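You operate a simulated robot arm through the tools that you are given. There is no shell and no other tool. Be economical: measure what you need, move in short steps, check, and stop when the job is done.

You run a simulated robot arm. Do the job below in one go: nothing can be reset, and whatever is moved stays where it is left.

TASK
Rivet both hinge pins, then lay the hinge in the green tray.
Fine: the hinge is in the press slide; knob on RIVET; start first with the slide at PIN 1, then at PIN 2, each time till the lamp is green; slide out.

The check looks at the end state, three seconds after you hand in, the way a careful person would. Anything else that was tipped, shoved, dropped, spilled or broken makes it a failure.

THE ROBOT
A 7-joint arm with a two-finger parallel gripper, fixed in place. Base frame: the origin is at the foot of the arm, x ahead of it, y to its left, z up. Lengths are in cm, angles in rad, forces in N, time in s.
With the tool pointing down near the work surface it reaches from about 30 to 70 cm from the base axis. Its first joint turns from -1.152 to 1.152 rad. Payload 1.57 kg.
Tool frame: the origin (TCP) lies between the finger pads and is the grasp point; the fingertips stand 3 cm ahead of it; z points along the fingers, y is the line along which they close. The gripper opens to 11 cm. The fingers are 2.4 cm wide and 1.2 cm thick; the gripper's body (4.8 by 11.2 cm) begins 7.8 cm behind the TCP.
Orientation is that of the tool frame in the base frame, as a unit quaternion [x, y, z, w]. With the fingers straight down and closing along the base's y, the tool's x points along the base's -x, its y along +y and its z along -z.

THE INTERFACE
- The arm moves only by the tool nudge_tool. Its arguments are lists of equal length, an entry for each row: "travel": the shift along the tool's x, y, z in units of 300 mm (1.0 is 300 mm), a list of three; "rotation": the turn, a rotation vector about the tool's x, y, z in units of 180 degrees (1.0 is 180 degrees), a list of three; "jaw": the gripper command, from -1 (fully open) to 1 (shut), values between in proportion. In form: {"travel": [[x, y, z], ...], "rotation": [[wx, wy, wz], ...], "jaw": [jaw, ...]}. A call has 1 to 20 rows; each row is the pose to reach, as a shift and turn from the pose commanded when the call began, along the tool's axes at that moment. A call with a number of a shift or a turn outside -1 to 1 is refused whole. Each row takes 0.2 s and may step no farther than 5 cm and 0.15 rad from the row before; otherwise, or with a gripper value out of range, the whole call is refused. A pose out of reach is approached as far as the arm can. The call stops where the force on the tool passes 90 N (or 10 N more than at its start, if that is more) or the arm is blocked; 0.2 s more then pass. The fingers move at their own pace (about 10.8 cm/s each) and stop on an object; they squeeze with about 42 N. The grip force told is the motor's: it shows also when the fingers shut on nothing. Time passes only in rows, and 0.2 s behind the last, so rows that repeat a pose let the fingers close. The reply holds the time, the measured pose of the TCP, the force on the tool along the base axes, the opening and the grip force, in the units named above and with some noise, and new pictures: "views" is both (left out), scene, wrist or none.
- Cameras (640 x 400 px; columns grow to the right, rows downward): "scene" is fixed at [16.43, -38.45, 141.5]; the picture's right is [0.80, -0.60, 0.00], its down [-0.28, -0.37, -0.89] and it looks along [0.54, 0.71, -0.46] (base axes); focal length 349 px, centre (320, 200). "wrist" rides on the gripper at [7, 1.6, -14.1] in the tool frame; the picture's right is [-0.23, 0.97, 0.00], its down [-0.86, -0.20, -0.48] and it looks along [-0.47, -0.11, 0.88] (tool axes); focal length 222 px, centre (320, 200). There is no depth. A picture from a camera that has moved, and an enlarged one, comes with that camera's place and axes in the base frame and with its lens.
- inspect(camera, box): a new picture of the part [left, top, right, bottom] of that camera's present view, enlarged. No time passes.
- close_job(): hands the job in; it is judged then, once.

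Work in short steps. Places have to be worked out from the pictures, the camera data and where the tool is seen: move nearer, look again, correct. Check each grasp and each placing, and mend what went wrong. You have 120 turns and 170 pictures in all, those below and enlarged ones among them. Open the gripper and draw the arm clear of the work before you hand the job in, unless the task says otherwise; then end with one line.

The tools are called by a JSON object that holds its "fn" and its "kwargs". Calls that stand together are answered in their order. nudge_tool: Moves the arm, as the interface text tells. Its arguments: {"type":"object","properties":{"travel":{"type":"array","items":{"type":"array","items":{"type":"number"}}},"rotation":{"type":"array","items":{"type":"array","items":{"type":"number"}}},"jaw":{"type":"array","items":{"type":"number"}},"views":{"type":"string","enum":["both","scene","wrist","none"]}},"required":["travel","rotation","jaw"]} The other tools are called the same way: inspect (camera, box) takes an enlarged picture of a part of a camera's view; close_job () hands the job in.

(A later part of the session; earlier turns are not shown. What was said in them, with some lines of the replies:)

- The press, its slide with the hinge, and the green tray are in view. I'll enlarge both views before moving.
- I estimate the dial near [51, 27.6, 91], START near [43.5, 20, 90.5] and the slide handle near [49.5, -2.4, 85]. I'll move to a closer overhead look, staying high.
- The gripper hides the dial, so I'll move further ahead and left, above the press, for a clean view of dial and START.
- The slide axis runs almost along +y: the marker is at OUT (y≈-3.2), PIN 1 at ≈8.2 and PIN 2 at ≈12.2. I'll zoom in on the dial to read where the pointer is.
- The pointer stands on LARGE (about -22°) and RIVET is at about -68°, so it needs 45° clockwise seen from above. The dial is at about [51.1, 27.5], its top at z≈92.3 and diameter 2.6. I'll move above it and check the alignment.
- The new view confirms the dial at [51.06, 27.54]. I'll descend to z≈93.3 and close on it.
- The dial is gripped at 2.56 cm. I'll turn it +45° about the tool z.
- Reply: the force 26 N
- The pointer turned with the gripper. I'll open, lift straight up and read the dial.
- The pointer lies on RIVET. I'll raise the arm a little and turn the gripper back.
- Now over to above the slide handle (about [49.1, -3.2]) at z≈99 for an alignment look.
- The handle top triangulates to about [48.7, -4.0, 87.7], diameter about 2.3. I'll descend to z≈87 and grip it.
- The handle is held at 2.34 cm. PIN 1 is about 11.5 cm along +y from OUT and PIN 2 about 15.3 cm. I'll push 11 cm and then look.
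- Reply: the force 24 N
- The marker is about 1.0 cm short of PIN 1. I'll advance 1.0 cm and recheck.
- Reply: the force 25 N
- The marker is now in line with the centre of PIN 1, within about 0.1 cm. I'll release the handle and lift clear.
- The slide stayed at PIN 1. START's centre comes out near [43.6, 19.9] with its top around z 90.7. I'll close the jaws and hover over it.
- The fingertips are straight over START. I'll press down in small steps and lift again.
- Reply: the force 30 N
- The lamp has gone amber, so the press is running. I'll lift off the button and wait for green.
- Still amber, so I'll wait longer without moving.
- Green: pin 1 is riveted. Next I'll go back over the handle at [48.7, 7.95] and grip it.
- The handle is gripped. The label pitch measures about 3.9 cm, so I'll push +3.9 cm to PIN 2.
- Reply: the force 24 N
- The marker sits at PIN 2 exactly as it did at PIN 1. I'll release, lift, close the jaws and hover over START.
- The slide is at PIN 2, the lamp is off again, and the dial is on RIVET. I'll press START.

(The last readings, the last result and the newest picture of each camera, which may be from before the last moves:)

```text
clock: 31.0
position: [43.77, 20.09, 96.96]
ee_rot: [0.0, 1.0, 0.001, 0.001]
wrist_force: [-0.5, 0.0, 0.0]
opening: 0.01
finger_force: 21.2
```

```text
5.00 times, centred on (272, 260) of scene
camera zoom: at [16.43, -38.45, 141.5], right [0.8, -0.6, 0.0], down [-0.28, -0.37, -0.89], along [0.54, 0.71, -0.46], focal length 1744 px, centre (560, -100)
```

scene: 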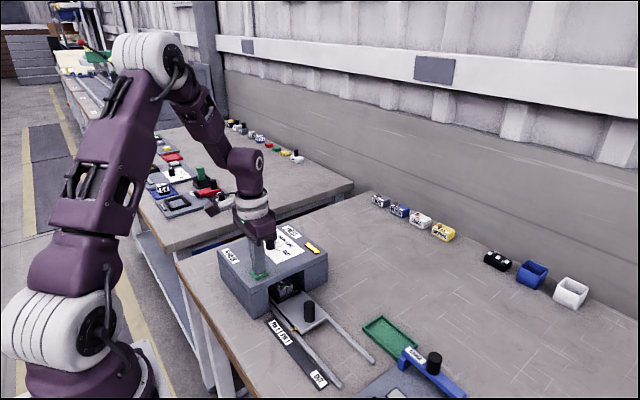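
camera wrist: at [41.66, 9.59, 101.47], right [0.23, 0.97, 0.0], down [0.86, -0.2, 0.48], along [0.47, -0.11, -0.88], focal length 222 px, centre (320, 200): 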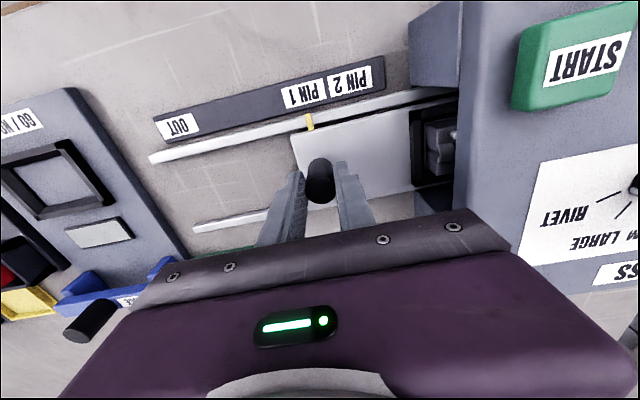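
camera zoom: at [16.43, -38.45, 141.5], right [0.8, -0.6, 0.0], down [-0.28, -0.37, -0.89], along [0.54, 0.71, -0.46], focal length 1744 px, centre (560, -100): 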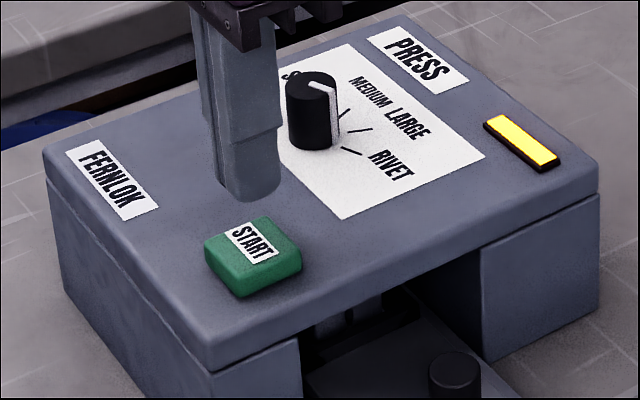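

The lamp is amber and the press is running. I'll wait for green.

{"fn": "nudge_tool", "kwargs": {"travel": [[0, 0, -0.1], [0, 0, -0.15], [0, 0, -0.15], [0, 0, -0.15], [0, 0, -0.15], [0, 0, -0.15], [0, 0, -0.15], [0, 0, -0.15], [0, 0, -0.15], [0, 0, -0.15], [0, 0, -0.15], [0, 0, -0.15], [0, 0, -0.15], [0, 0, -0.15], [0, 0, -0.15], [0, 0, -0.15], [0, 0, -0.15], [0, 0, -0.15], [0, 0, -0.15], [0, 0, -0.15]], "rotation": [[0, 0, 0], [0, 0, 0], [0, 0, 0], [0, 0, 0], [0, 0, 0], [0, 0, 0], [0, 0, 0], [0, 0, 0], [0, 0, 0], [0, 0, 0], [0, 0, 0], [0, 0, 0], [0, 0, 0], [0, 0, 0], [0, 0, 0], [0, 0, 0], [0, 0, 0], [0, 0, 0], [0, 0, 0], [0, 0, 0]], "jaw": [1, 1, 1, 1, 1, 1, 1, 1, 1, 1, 1, 1, 1, 1, 1, 1, 1, 1, 1, 1], "views": "none"}}

{"fn": "inspect", "kwargs": {"camera": "scene", "box": [208, 220, 336, 300]}}

```text
clock: 35.2
position: [43.61, 20.1, 101.52]
ee_rot: [-0.001, 1.0, 0.0, 0.0]
wrist_force: [-0.2, 0.2, 0.5]
opening: 0.0
finger_force: 21.5
```

```text
5.00 times, centred on (272, 260) of scene
camera zoom: at [16.43, -38.45, 141.5], right [0.8, -0.6, 0.0], down [-0.28, -0.37, -0.89], along [0.54, 0.71, -0.46], focal length 1744 px, centre (560, -100)
```

zoom: 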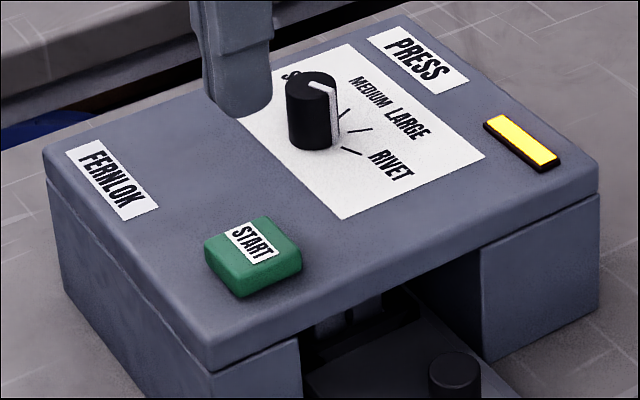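

Still amber. I'll wait again.

{"fn": "nudge_tool", "kwargs": {"travel": [[0, 0, 0], [0, 0, 0], [0, 0, 0], [0, 0, 0], [0, 0, 0], [0, 0, 0], [0, 0, 0], [0, 0, 0], [0, 0, 0], [0, 0, 0]], "rotation": [[0, 0, 0], [0, 0, 0], [0, 0, 0], [0, 0, 0], [0, 0, 0], [0, 0, 0], [0, 0, 0], [0, 0, 0], [0, 0, 0], [0, 0, 0]], "jaw": [1, 1, 1, 1, 1, 1, 1, 1, 1, 1], "views": "none"}}

{"fn": "inspect", "kwargs": {"camera": "scene", "box": [208, 220, 336, 300]}}

```text
clock: 37.4
position: [43.63, 20.06, 101.56]
ee_rot: [0.0, 1.0, 0.0, 0.001]
wrist_force: [0.1, -0.2, 0.5]
opening: 0.02
finger_force: 20.8
```

```text
5.00 times, centred on (272, 260) of scene
camera zoom: at [16.43, -38.45, 141.5], right [0.8, -0.6, 0.0], down [-0.28, -0.37, -0.89], along [0.54, 0.71, -0.46], focal length 1744 px, centre (560, -100)
```

zoom: 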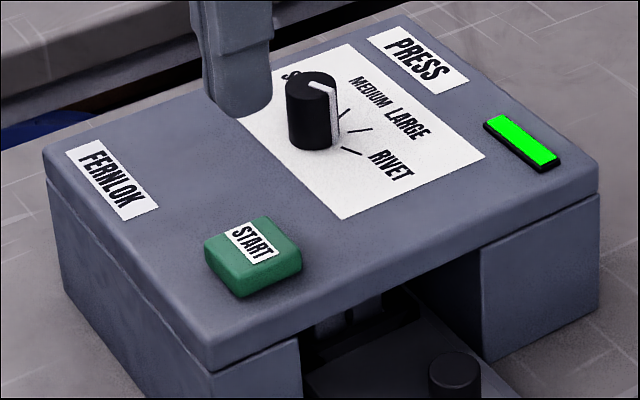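

Green: pin 2 is done. I'll return to the handle at [48.7, 11.9] and grip it.

{"fn": "nudge_tool", "kwargs": {"travel": [[-0.06, -0.1, 0], [-0.12, -0.2, 0], [-0.169, -0.272, 0], [-0.169, -0.272, 0.13], [-0.169, -0.272, 0.27], [-0.169, -0.272, 0.4], [-0.169, -0.272, 0.477], [-0.169, -0.272, 0.477], [-0.169, -0.272, 0.477], [-0.169, -0.272, 0.477]], "rotation": [[0, 0, 0], [0, 0, 0], [0, 0, 0], [0, 0, 0], [0, 0, 0], [0, 0, 0], [0, 0, 0], [0, 0, 0], [0, 0, 0], [0, 0, 0]], "jaw": [1, -0.09, -0.09, -0.09, -0.09, -0.09, -0.09, 1, 1, 1], "views": "wrist"}}

```text
clock: 39.6
position: [48.65, 11.6, 87.1]
ee_rot: [0.0, 1.0, 0.001, 0.0]
wrist_force: [0.0, 1.0, -9.3]
opening: 2.34
finger_force: 35.5
camera wrist: at [41.68, 13.27, 101.22], right [0.23, 0.97, 0.0], down [0.86, -0.2, 0.48], along [0.47, -0.11, -0.88], focal length 222 px, centre (320, 200)
```

wrist: 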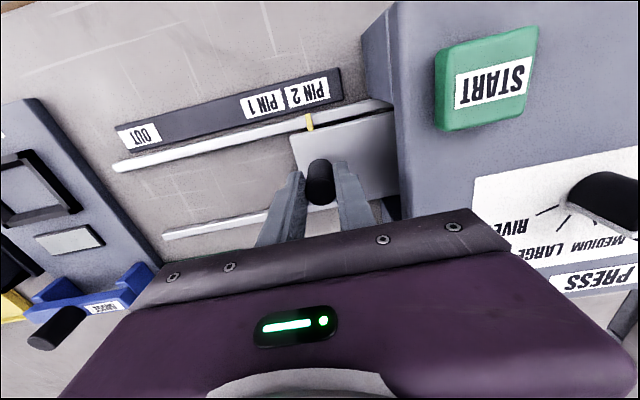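

The handle is held. I'll pull the slide back to OUT, about -15.6 cm.

{"fn": "nudge_tool", "kwargs": {"travel": [[0, -0.05, 0], [0, -0.11, 0], [0, -0.17, 0], [0, -0.23, 0], [0, -0.29, 0], [0, -0.35, 0], [0, -0.41, 0], [0, -0.46, 0], [0, -0.5, 0], [0, -0.521, 0], [0, -0.521, 0]], "rotation": [[0, 0, 0], [0, 0, 0], [0, 0, 0], [0, 0, 0], [0, 0, 0], [0, 0, 0], [0, 0, 0], [0, 0, 0], [0, 0, 0], [0, 0, 0], [0, 0, 0]], "jaw": [1, 1, 1, 1, 1, 1, 1, 1, 1, 1, 1], "views": "wrist"}}

{"fn": "inspect", "kwargs": {"camera": "wrist", "box": [230, 60, 390, 160]}}

```text
clock: 42.0
position: [48.68, -3.78, 87.21]
ee_rot: [0.0, 1.0, 0.0, 0.0]
wrist_force: [6.3, -1.7, -5.6]
opening: 2.36
finger_force: 35.8
camera wrist: at [41.63, -2.17, 101.34], right [0.23, 0.97, 0.0], down [0.85, -0.2, 0.48], along [0.47, -0.11, -0.88], focal length 222 px, centre (320, 200)
```

wrist: 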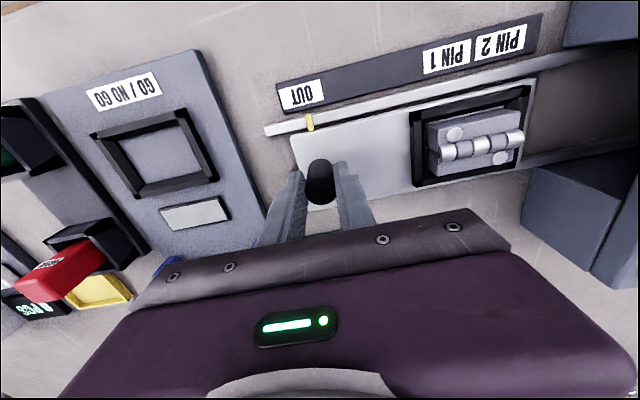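

```text
4.00 times, centred on (310, 110) of wrist
camera zoom: at [41.63, -2.17, 101.34], right [0.23, 0.97, 0.0], down [0.85, -0.2, 0.48], along [0.47, -0.11, -0.88], focal length 888 px, centre (360, 560)
```

zoom: 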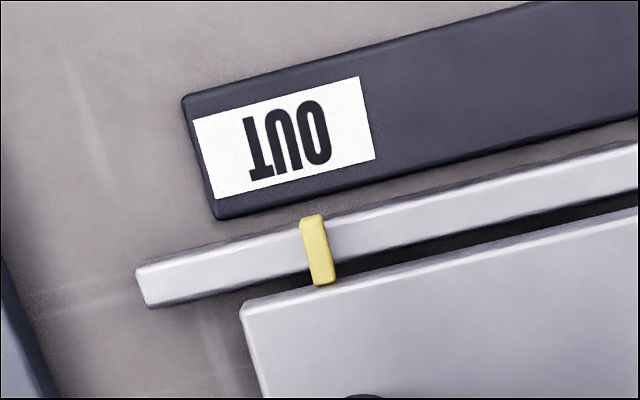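

The slide is essentially at OUT, with about 0.2 cm left. I'll ease it that bit, then release and lift.

{"fn": "nudge_tool", "kwargs": {"travel": [[0, -0.007, 0], [0, -0.007, 0], [0, -0.007, 0], [0, -0.007, 0], [0, -0.007, -0.1], [0, -0.007, -0.23], [0, 0.1, -0.35], [0, 0.2, -0.35], [0, 0.25, -0.35]], "rotation": [[0, 0, 0], [0, 0, 0], [0, 0, 0], [0, 0, 0], [0, 0, 0], [0, 0, 0], [0, 0, 0], [0, 0, 0], [0, 0, 0]], "jaw": [1, 1, -0.09, -0.09, -0.09, -0.09, -0.09, -0.09, -0.09], "views": "both"}}

{"fn": "inspect", "kwargs": {"camera": "wrist", "box": [230, 60, 390, 160]}}

{"fn": "inspect", "kwargs": {"camera": "scene", "box": [264, 280, 440, 390]}}

```text
clock: 44.0
position: [48.89, 3.68, 97.76]
ee_rot: [-0.001, 1.0, 0.0, 0.0]
wrist_force: [0.1, 0.3, 0.5]
opening: 6.0
finger_force: 0.1
camera wrist: at [41.74, 5.38, 111.77], right [0.23, 0.97, 0.0], down [0.86, -0.2, 0.48], along [0.47, -0.11, -0.88], focal length 222 px, centre (320, 200)
```

scene: 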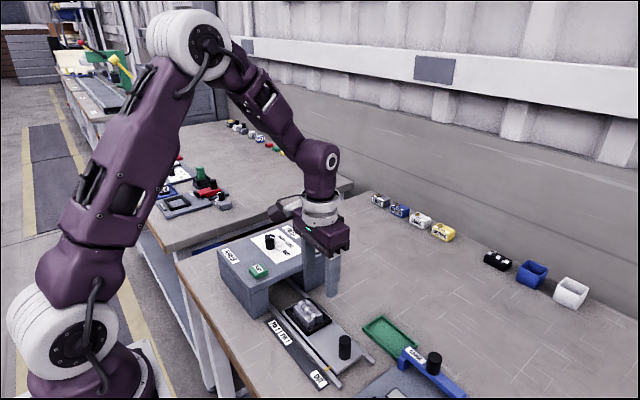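
wrist: 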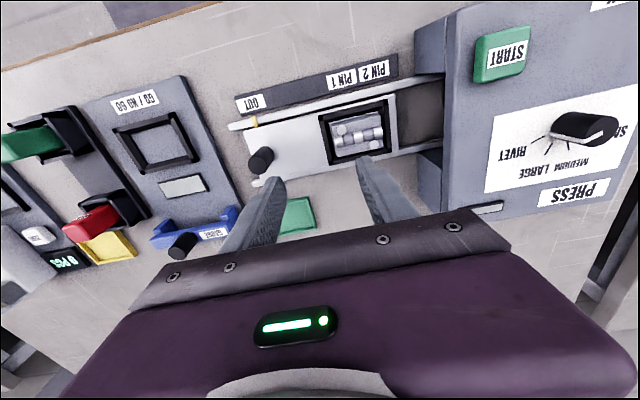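

```text
4.00 times, centred on (310, 110) of wrist
camera zoom: at [41.74, 5.38, 111.77], right [0.23, 0.97, 0.0], down [0.86, -0.2, 0.48], along [0.47, -0.11, -0.88], focal length 888 px, centre (360, 560)
```

zoom: 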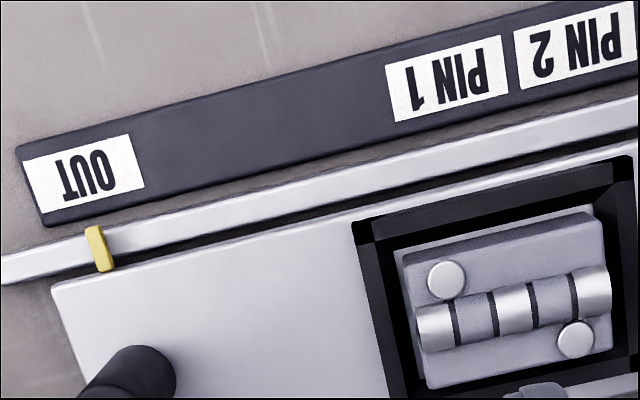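

```text
3.64 times, centred on (352, 335) of scene
camera zoom: at [16.43, -38.45, 141.5], right [0.8, -0.6, 0.0], down [-0.28, -0.37, -0.89], along [0.54, 0.71, -0.46], focal length 1268 px, centre (204, -291)
```

zoom: 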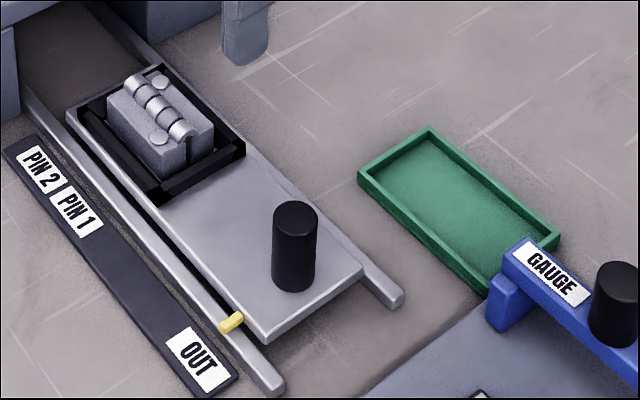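

The slide is OUT and both pin heads are flattened. The hinge body is about x 46.6–50.7, y 5.3–11.3, with its top around z 84.5. I'll zoom in on it before grasping.

{"fn": "inspect", "kwargs": {"camera": "scene", "box": [280, 290, 344, 330]}}

{"fn": "inspect", "kwargs": {"camera": "wrist", "box": [310, 90, 406, 150]}}

```text
10.00 times, centred on (312, 310) of scene
camera zoom: at [16.43, -38.45, 141.5], right [0.8, -0.6, 0.0], down [-0.28, -0.37, -0.89], along [0.54, 0.71, -0.46], focal length 3487 px, centre (400, -900)
```

zoom: 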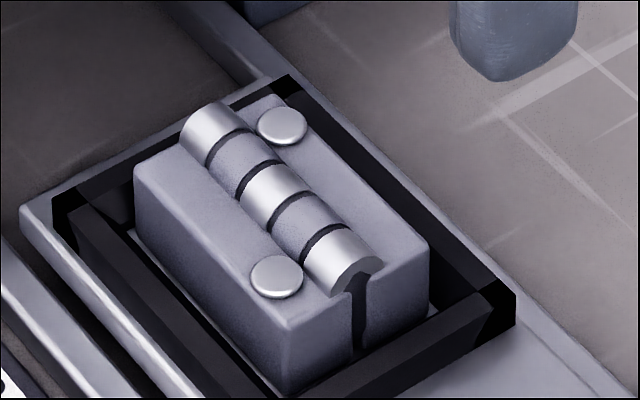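

```text
6.67 times, centred on (358, 120) of wrist
camera zoom: at [41.74, 5.38, 111.77], right [0.23, 0.97, 0.0], down [0.86, -0.2, 0.48], along [0.47, -0.11, -0.88], focal length 1481 px, centre (67, 733)
```

zoom: 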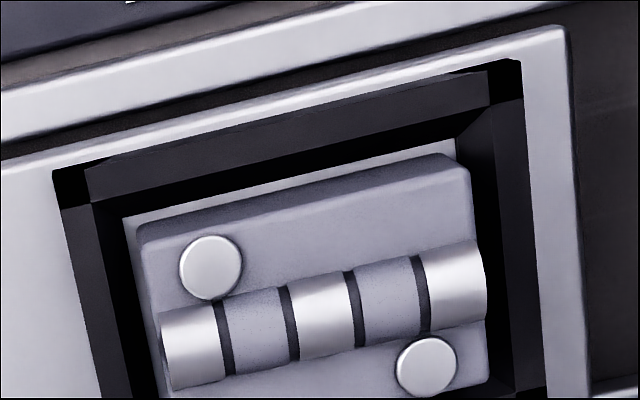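

Triangulating a pin head gives z≈85.2, so the body top is near 84.9, the nest rim near 83.8, and the hinge centre near [48.7, 8.3]. I'll descend with a 7.6 cm opening to z≈87.3 and check before closing.

{"fn": "nudge_tool", "kwargs": {"travel": [[0, 0.08, 0], [0, 0.154, 0.05], [0, 0.154, 0.17], [0, 0.154, 0.28], [0, 0.154, 0.345]], "rotation": [[0, 0, 0], [0, 0, 0], [0, 0, 0], [0, 0, 0], [0, 0, 0]], "jaw": [-0.382, -0.382, -0.382, -0.382, -0.382], "views": "both"}}

{"fn": "inspect", "kwargs": {"camera": "scene", "box": [264, 280, 360, 340]}}

{"fn": "inspect", "kwargs": {"camera": "wrist", "box": [240, 120, 400, 220]}}

```text
clock: 45.2
position: [48.67, 8.29, 87.29]
ee_rot: [0.001, 1.0, 0.0, -0.001]
wrist_force: [0.2, -0.6, 0.0]
opening: 7.62
finger_force: 0.0
camera wrist: at [41.69, 9.9, 101.38], right [0.23, 0.97, 0.0], down [0.86, -0.2, 0.48], along [0.47, -0.11, -0.88], focal length 222 px, centre (320, 200)
```

scene: 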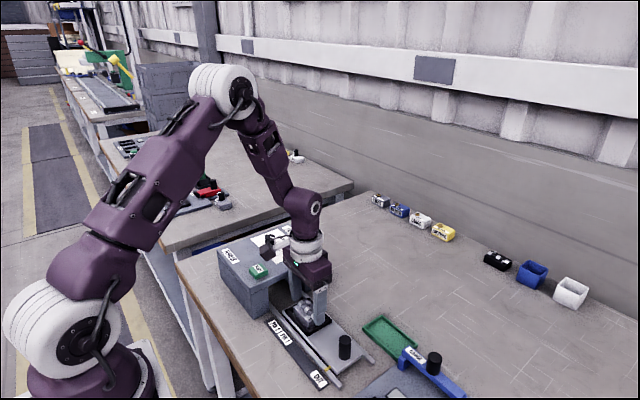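
wrist: 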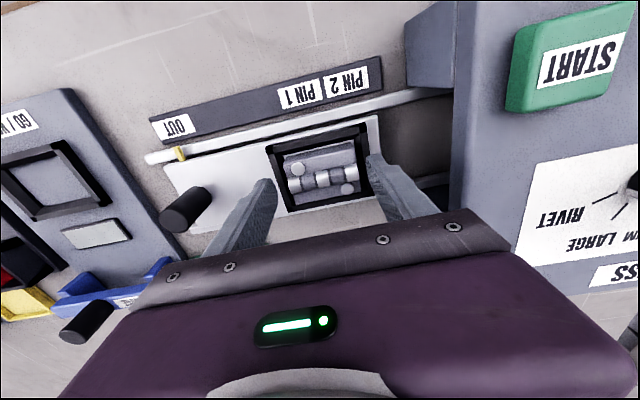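

```text
6.67 times, centred on (312, 310) of scene
camera zoom: at [16.43, -38.45, 141.5], right [0.8, -0.6, 0.0], down [-0.28, -0.37, -0.89], along [0.54, 0.71, -0.46], focal length 2325 px, centre (373, -533)
```

zoom: 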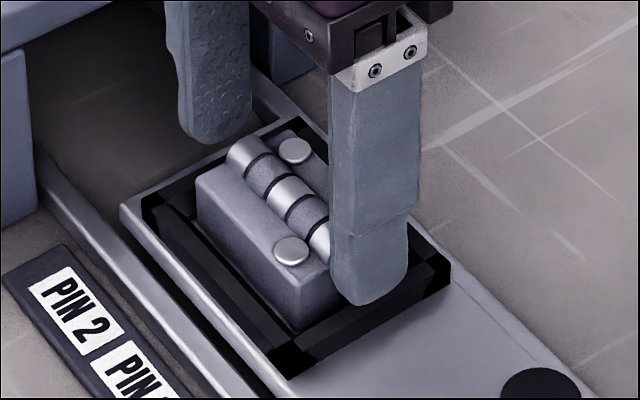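

```text
4.00 times, centred on (320, 170) of wrist
camera zoom: at [41.69, 9.9, 101.38], right [0.23, 0.97, 0.0], down [0.86, -0.2, 0.48], along [0.47, -0.11, -0.88], focal length 888 px, centre (320, 320)
```

zoom: 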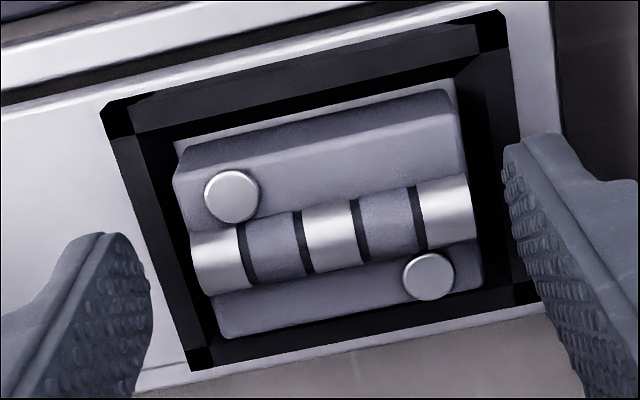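

The fingers straddle the hinge evenly and are clear of the nest. I'll lower 0.4 cm, shift +0.1 in y and close.

{"fn": "nudge_tool", "kwargs": {"travel": [[0, 0.004, 0.007], [0, 0.004, 0.014], [0, 0.004, 0.014], [0, 0.004, 0.014], [0, 0.004, 0.014]], "rotation": [[0, 0, 0], [0, 0, 0], [0, 0, 0], [0, 0, 0], [0, 0, 0]], "jaw": [-0.382, -0.382, 1, 1, 1], "views": "wrist"}}

{"fn": "inspect", "kwargs": {"camera": "scene", "box": [264, 280, 360, 340]}}

```text
clock: 46.4
position: [48.69, 8.51, 86.98]
ee_rot: [0.0, 1.0, 0.001, 0.0]
wrist_force: [-0.3, -0.3, 0.2]
opening: 5.96
finger_force: 42.3
camera wrist: at [41.68, 10.1, 100.99], right [0.23, 0.97, 0.0], down [0.86, -0.2, 0.48], along [0.47, -0.11, -0.88], focal length 222 px, centre (320, 200)
```

wrist: 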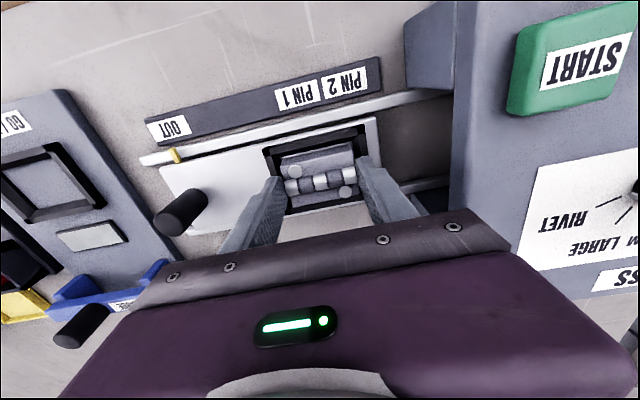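

```text
6.67 times, centred on (312, 310) of scene
camera zoom: at [16.44, -38.45, 141.5], right [0.8, -0.6, 0.0], down [-0.28, -0.37, -0.89], along [0.54, 0.71, -0.46], focal length 2325 px, centre (373, -533)
```

zoom: 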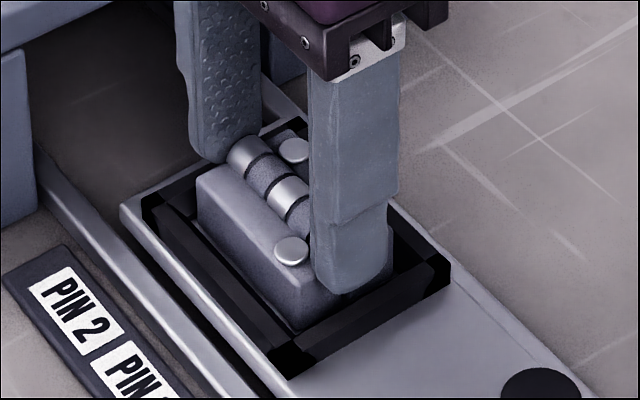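

The hinge is gripped at 5.96 cm with 42 N. I'll lift it gently and check that it comes up on its own.

{"fn": "nudge_tool", "kwargs": {"travel": [[0, 0, -0.02], [0, 0, -0.05], [0, 0, -0.1], [0, 0, -0.17], [0, 0, -0.25], [0, 0, -0.33]], "rotation": [[0, 0, 0], [0, 0, 0], [0, 0, 0], [0, 0, 0], [0, 0, 0], [0, 0, 0]], "jaw": [1, 1, 1, 1, 1, 1], "views": "both"}}

{"fn": "inspect", "kwargs": {"camera": "scene", "box": [264, 240, 392, 320]}}

```text
clock: 47.8
position: [48.74, 8.5, 97.1]
ee_rot: [0.0, 1.0, 0.0, 0.0]
wrist_force: [-0.4, 0.1, -0.2]
opening: 5.94
finger_force: 42.4
camera wrist: at [41.65, 10.11, 111.01], right [0.23, 0.97, 0.0], down [0.86, -0.2, 0.48], along [0.47, -0.11, -0.88], focal length 222 px, centre (320, 200)
```

scene: 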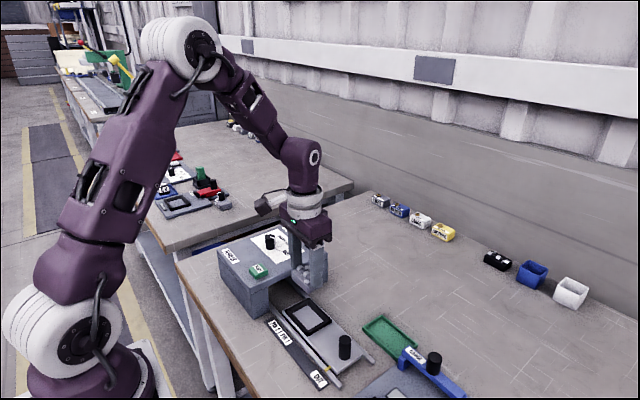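
wrist: 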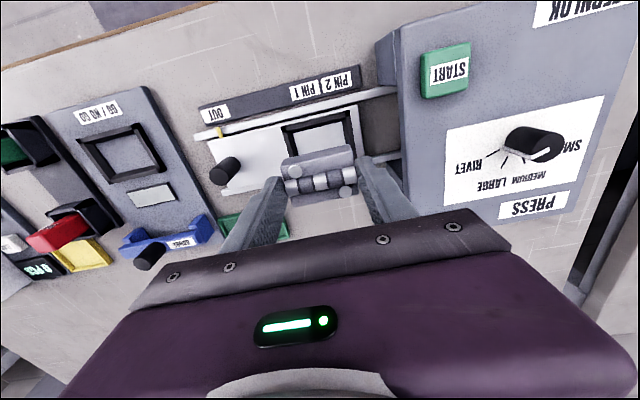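

```text
5.00 times, centred on (328, 280) of scene
camera zoom: at [16.43, -38.45, 141.5], right [0.8, -0.6, 0.0], down [-0.28, -0.37, -0.89], along [0.54, 0.71, -0.46], focal length 1744 px, centre (280, -200)
```

zoom: 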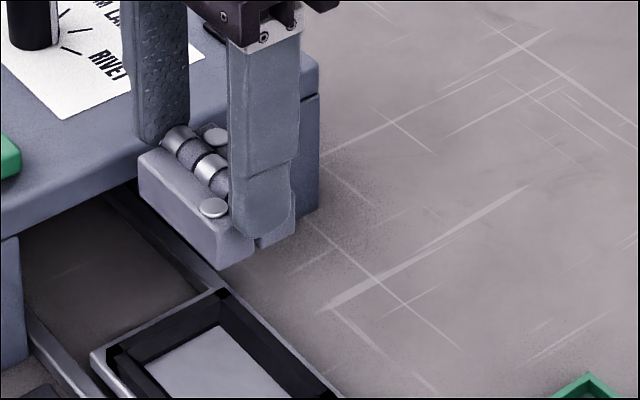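

The hinge is held cleanly and the nest is empty. I'll carry it at this height to above the tray, centre about [60.3, -5.1].

{"fn": "nudge_tool", "kwargs": {"travel": [[-0.06, -0.07, 0], [-0.12, -0.14, 0], [-0.18, -0.21, 0], [-0.24, -0.28, 0], [-0.3, -0.35, 0], [-0.35, -0.41, 0], [-0.387, -0.453, 0], [-0.387, -0.453, 0]], "rotation": [[0, 0, 0], [0, 0, 0], [0, 0, 0], [0, 0, 0], [0, 0, 0], [0, 0, 0], [0, 0, 0], [0, 0, 0]], "jaw": [1, 1, 1, 1, 1, 1, 1, 1], "views": "both"}}

{"fn": "inspect", "kwargs": {"camera": "scene", "box": [320, 260, 512, 380]}}

{"fn": "inspect", "kwargs": {"camera": "wrist", "box": [200, 100, 440, 250]}}

```text
clock: 49.6
position: [60.43, -5.07, 96.87]
ee_rot: [0.0, 1.0, 0.0, -0.001]
wrist_force: [0.1, -0.5, -0.9]
opening: 5.95
finger_force: 42.0
camera wrist: at [53.36, -3.51, 110.88], right [0.23, 0.97, 0.0], down [0.86, -0.2, 0.48], along [0.47, -0.11, -0.88], focal length 222 px, centre (320, 200)
```

scene: 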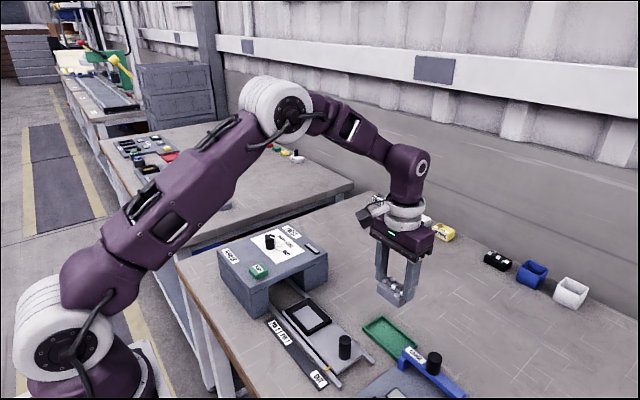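
wrist: 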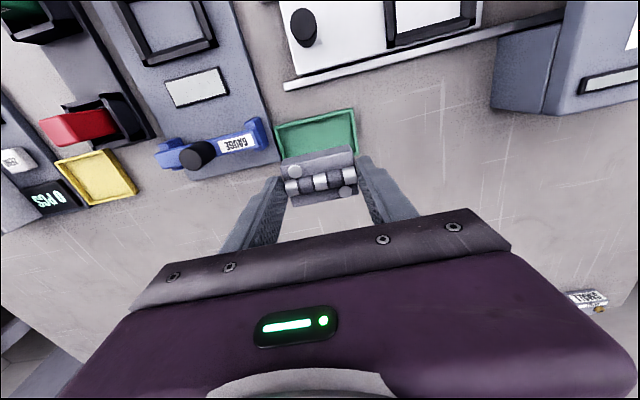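

```text
3.33 times, centred on (416, 320) of scene
camera zoom: at [16.43, -38.45, 141.5], right [0.8, -0.6, 0.0], down [-0.28, -0.37, -0.89], along [0.54, 0.71, -0.46], focal length 1162 px, centre (0, -200)
```

zoom: 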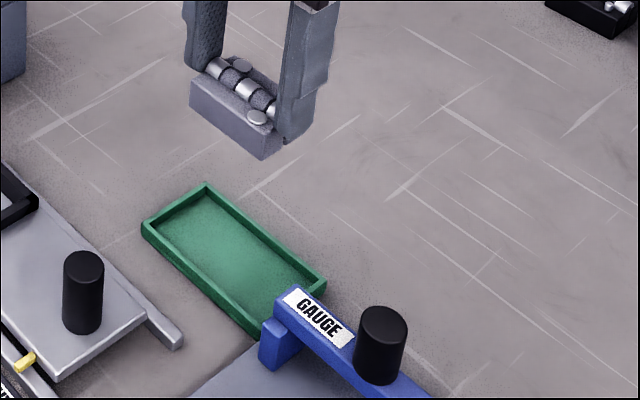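

```text
2.67 times, centred on (320, 175) of wrist
camera zoom: at [53.36, -3.51, 110.88], right [0.23, 0.97, 0.0], down [0.86, -0.2, 0.48], along [0.47, -0.11, -0.88], focal length 592 px, centre (320, 267)
```

zoom: 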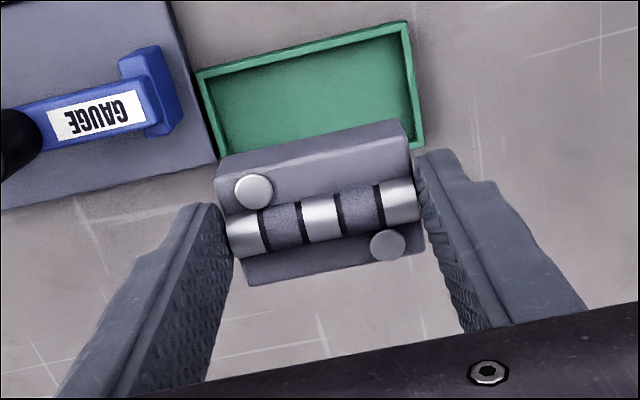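

The tray measures x 57.3–63.4, y -10.5 to -0.4, so its centre is about [60.35, -5.4]. I'll shift -0.3 in y and descend to z≈86.4.

{"fn": "nudge_tool", "kwargs": {"travel": [[0, -0.011, 0.05], [0, -0.011, 0.15], [0, -0.011, 0.25], [0, -0.011, 0.32], [0, -0.011, 0.35]], "rotation": [[0, 0, 0], [0, 0, 0], [0, 0, 0], [0, 0, 0], [0, 0, 0]], "jaw": [1, 1, 1, 1, 1], "views": "none"}}

{"fn": "inspect", "kwargs": {"camera": "scene", "box": [340, 300, 436, 360]}}

{"fn": "inspect", "kwargs": {"camera": "wrist", "box": [220, 110, 420, 235]}}

```text
clock: 50.8
position: [60.25, -5.37, 86.5]
ee_rot: [-0.001, 1.0, 0.0, 0.0]
wrist_force: [-0.6, -0.3, -0.7]
opening: 5.95
finger_force: 41.2
```

```text
6.67 times, centred on (388, 330) of scene
camera zoom: at [16.44, -38.45, 141.5], right [0.8, -0.6, 0.0], down [-0.28, -0.37, -0.89], along [0.54, 0.71, -0.46], focal length 2325 px, centre (-133, -667)
```

zoom: 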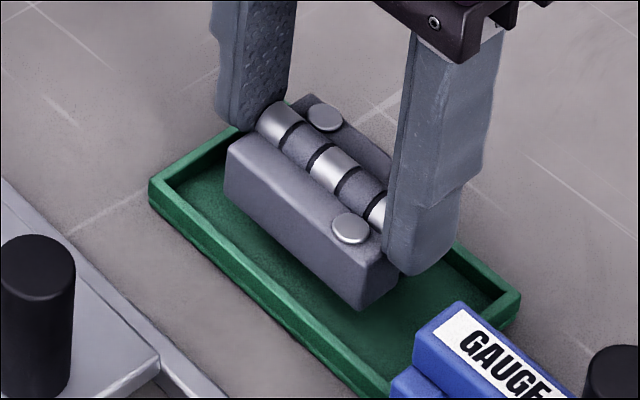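

```text
3.20 times, centred on (320, 172) of wrist
camera zoom: at [53.25, -3.76, 100.5], right [0.23, 0.97, 0.0], down [0.85, -0.2, 0.48], along [0.47, -0.11, -0.88], focal length 711 px, centre (320, 288)
```

zoom: 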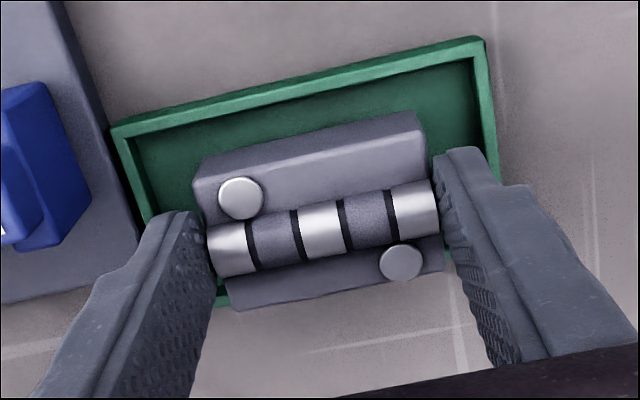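

The hinge sits centrally over the tray with margin all round. I'll lower it slowly the last ~1.6 cm until light contact.

{"fn": "nudge_tool", "kwargs": {"travel": [[0, 0, 0.015], [0, 0, 0.03], [0, 0, 0.04], [0, 0, 0.047], [0, 0, 0.053]], "rotation": [[0, 0, 0], [0, 0, 0], [0, 0, 0], [0, 0, 0], [0, 0, 0]], "jaw": [1, 1, 1, 1, 1], "views": "none"}}

{"fn": "inspect", "kwargs": {"camera": "scene", "box": [340, 300, 436, 360]}}

```text
clock: 52.0
position: [60.37, -5.54, 84.88]
ee_rot: [0.0, 1.0, 0.0, 0.003]
wrist_force: [-2.2, -0.3, 32.3]
opening: 6.0
finger_force: 41.8
```

```text
6.67 times, centred on (388, 330) of scene
camera zoom: at [16.37, -38.45, 141.51], right [0.8, -0.6, 0.0], down [-0.28, -0.37, -0.89], along [0.54, 0.71, -0.46], focal length 2325 px, centre (-133, -667)
```

zoom: 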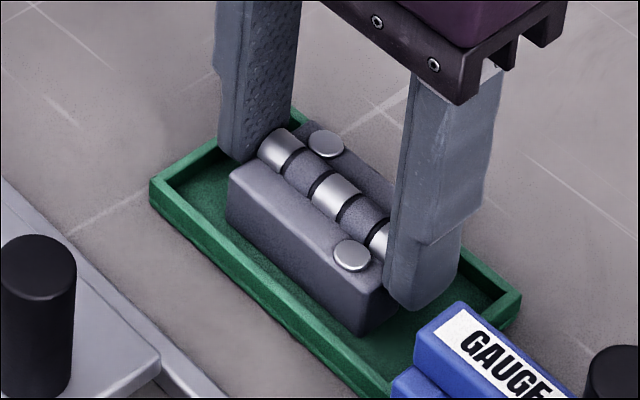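

The hinge is on the tray floor (32 N contact). I'll ease off, open only to 6.8 cm and lift straight up.

{"fn": "nudge_tool", "kwargs": {"travel": [[0, 0, -0.003], [0, 0, -0.003], [0, 0, -0.003], [0, 0, -0.003], [0, 0, -0.02], [0, 0, -0.08], [0, 0, -0.2], [0, 0, -0.35], [0, 0, -0.5]], "rotation": [[0, 0, 0], [0, 0, 0], [0, 0, 0], [0, 0, 0], [0, 0, 0], [0, 0, 0], [0, 0, 0], [0, 0, 0], [0, 0, 0]], "jaw": [1, -0.236, -0.236, -0.236, -0.236, -0.236, -0.236, -0.236, -0.236], "views": "both"}}

{"fn": "inspect", "kwargs": {"camera": "scene", "box": [250, 290, 442, 400]}}

```text
clock: 54.0
position: [60.24, -5.27, 100.02]
ee_rot: [0.0, 1.0, 0.0, 0.0]
wrist_force: [0.5, -0.5, 0.3]
opening: 6.79
finger_force: 0.2
camera wrist: at [53.14, -3.74, 114.08], right [0.23, 0.97, 0.0], down [0.86, -0.2, 0.48], along [0.47, -0.11, -0.88], focal length 222 px, centre (320, 200)
```

scene: 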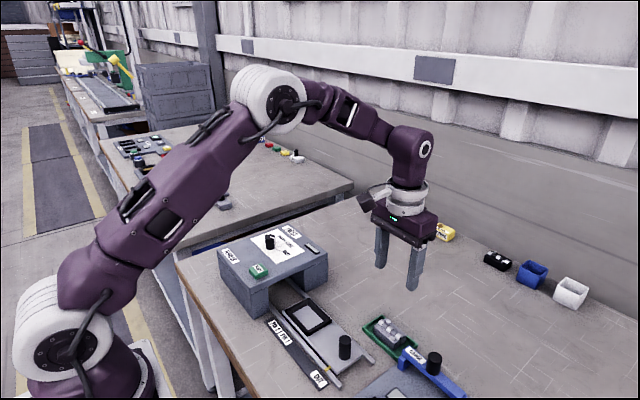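
wrist: 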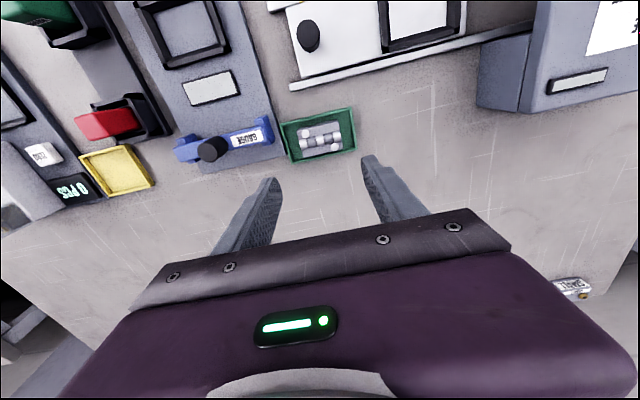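

```text
3.33 times, centred on (346, 345) of scene
camera zoom: at [16.43, -38.45, 141.5], right [0.8, -0.6, 0.0], down [-0.28, -0.37, -0.89], along [0.54, 0.71, -0.46], focal length 1162 px, centre (233, -283)
```

zoom: 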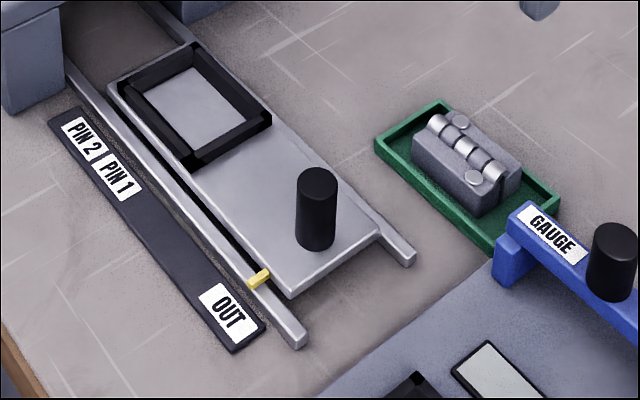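

The hinge lies flat in the tray, the slide is at OUT, and nothing else has moved. I'll raise and retract the arm with the gripper open.

{"fn": "nudge_tool", "kwargs": {"travel": [[0, 0, -0.15], [0.05, 0.02, -0.3], [0.15, 0.1, -0.4], [0.28, 0.15, -0.45], [0.4, 0.2, -0.5], [0.4, 0.2, -0.5]], "rotation": [[0, 0, 0], [0, 0, 0], [0, 0, 0], [0, 0, 0], [0, 0, 0], [0, 0, 0]], "jaw": [-0.236, -0.236, -1, -1, -1, -1], "views": "scene"}}

```text
clock: 55.4
position: [48.12, 0.49, 115.07]
ee_rot: [0.0, 1.0, 0.0, -0.001]
wrist_force: [-0.6, 0.3, -0.2]
opening: 10.99
finger_force: 0.0
```

scene: 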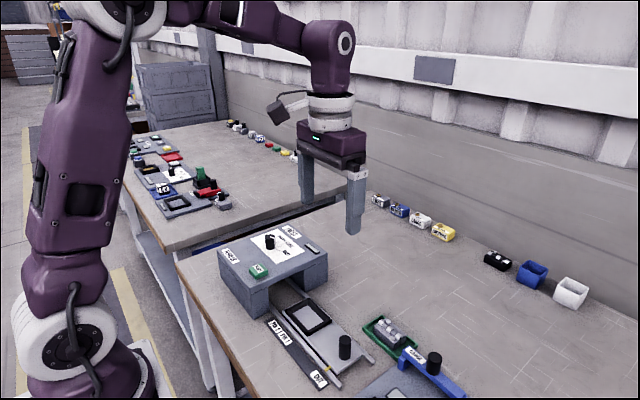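

The arm is clear and open, and everything is in place, so I'm handing in.

{"fn": "close_job", "kwargs": {}}

```text
The job is handed in.
```

Both hinge pins are riveted (dial on RIVET, green lamp at PIN 1 and then PIN 2), the slide is back at OUT, and the hinge lies flat in the green tray.
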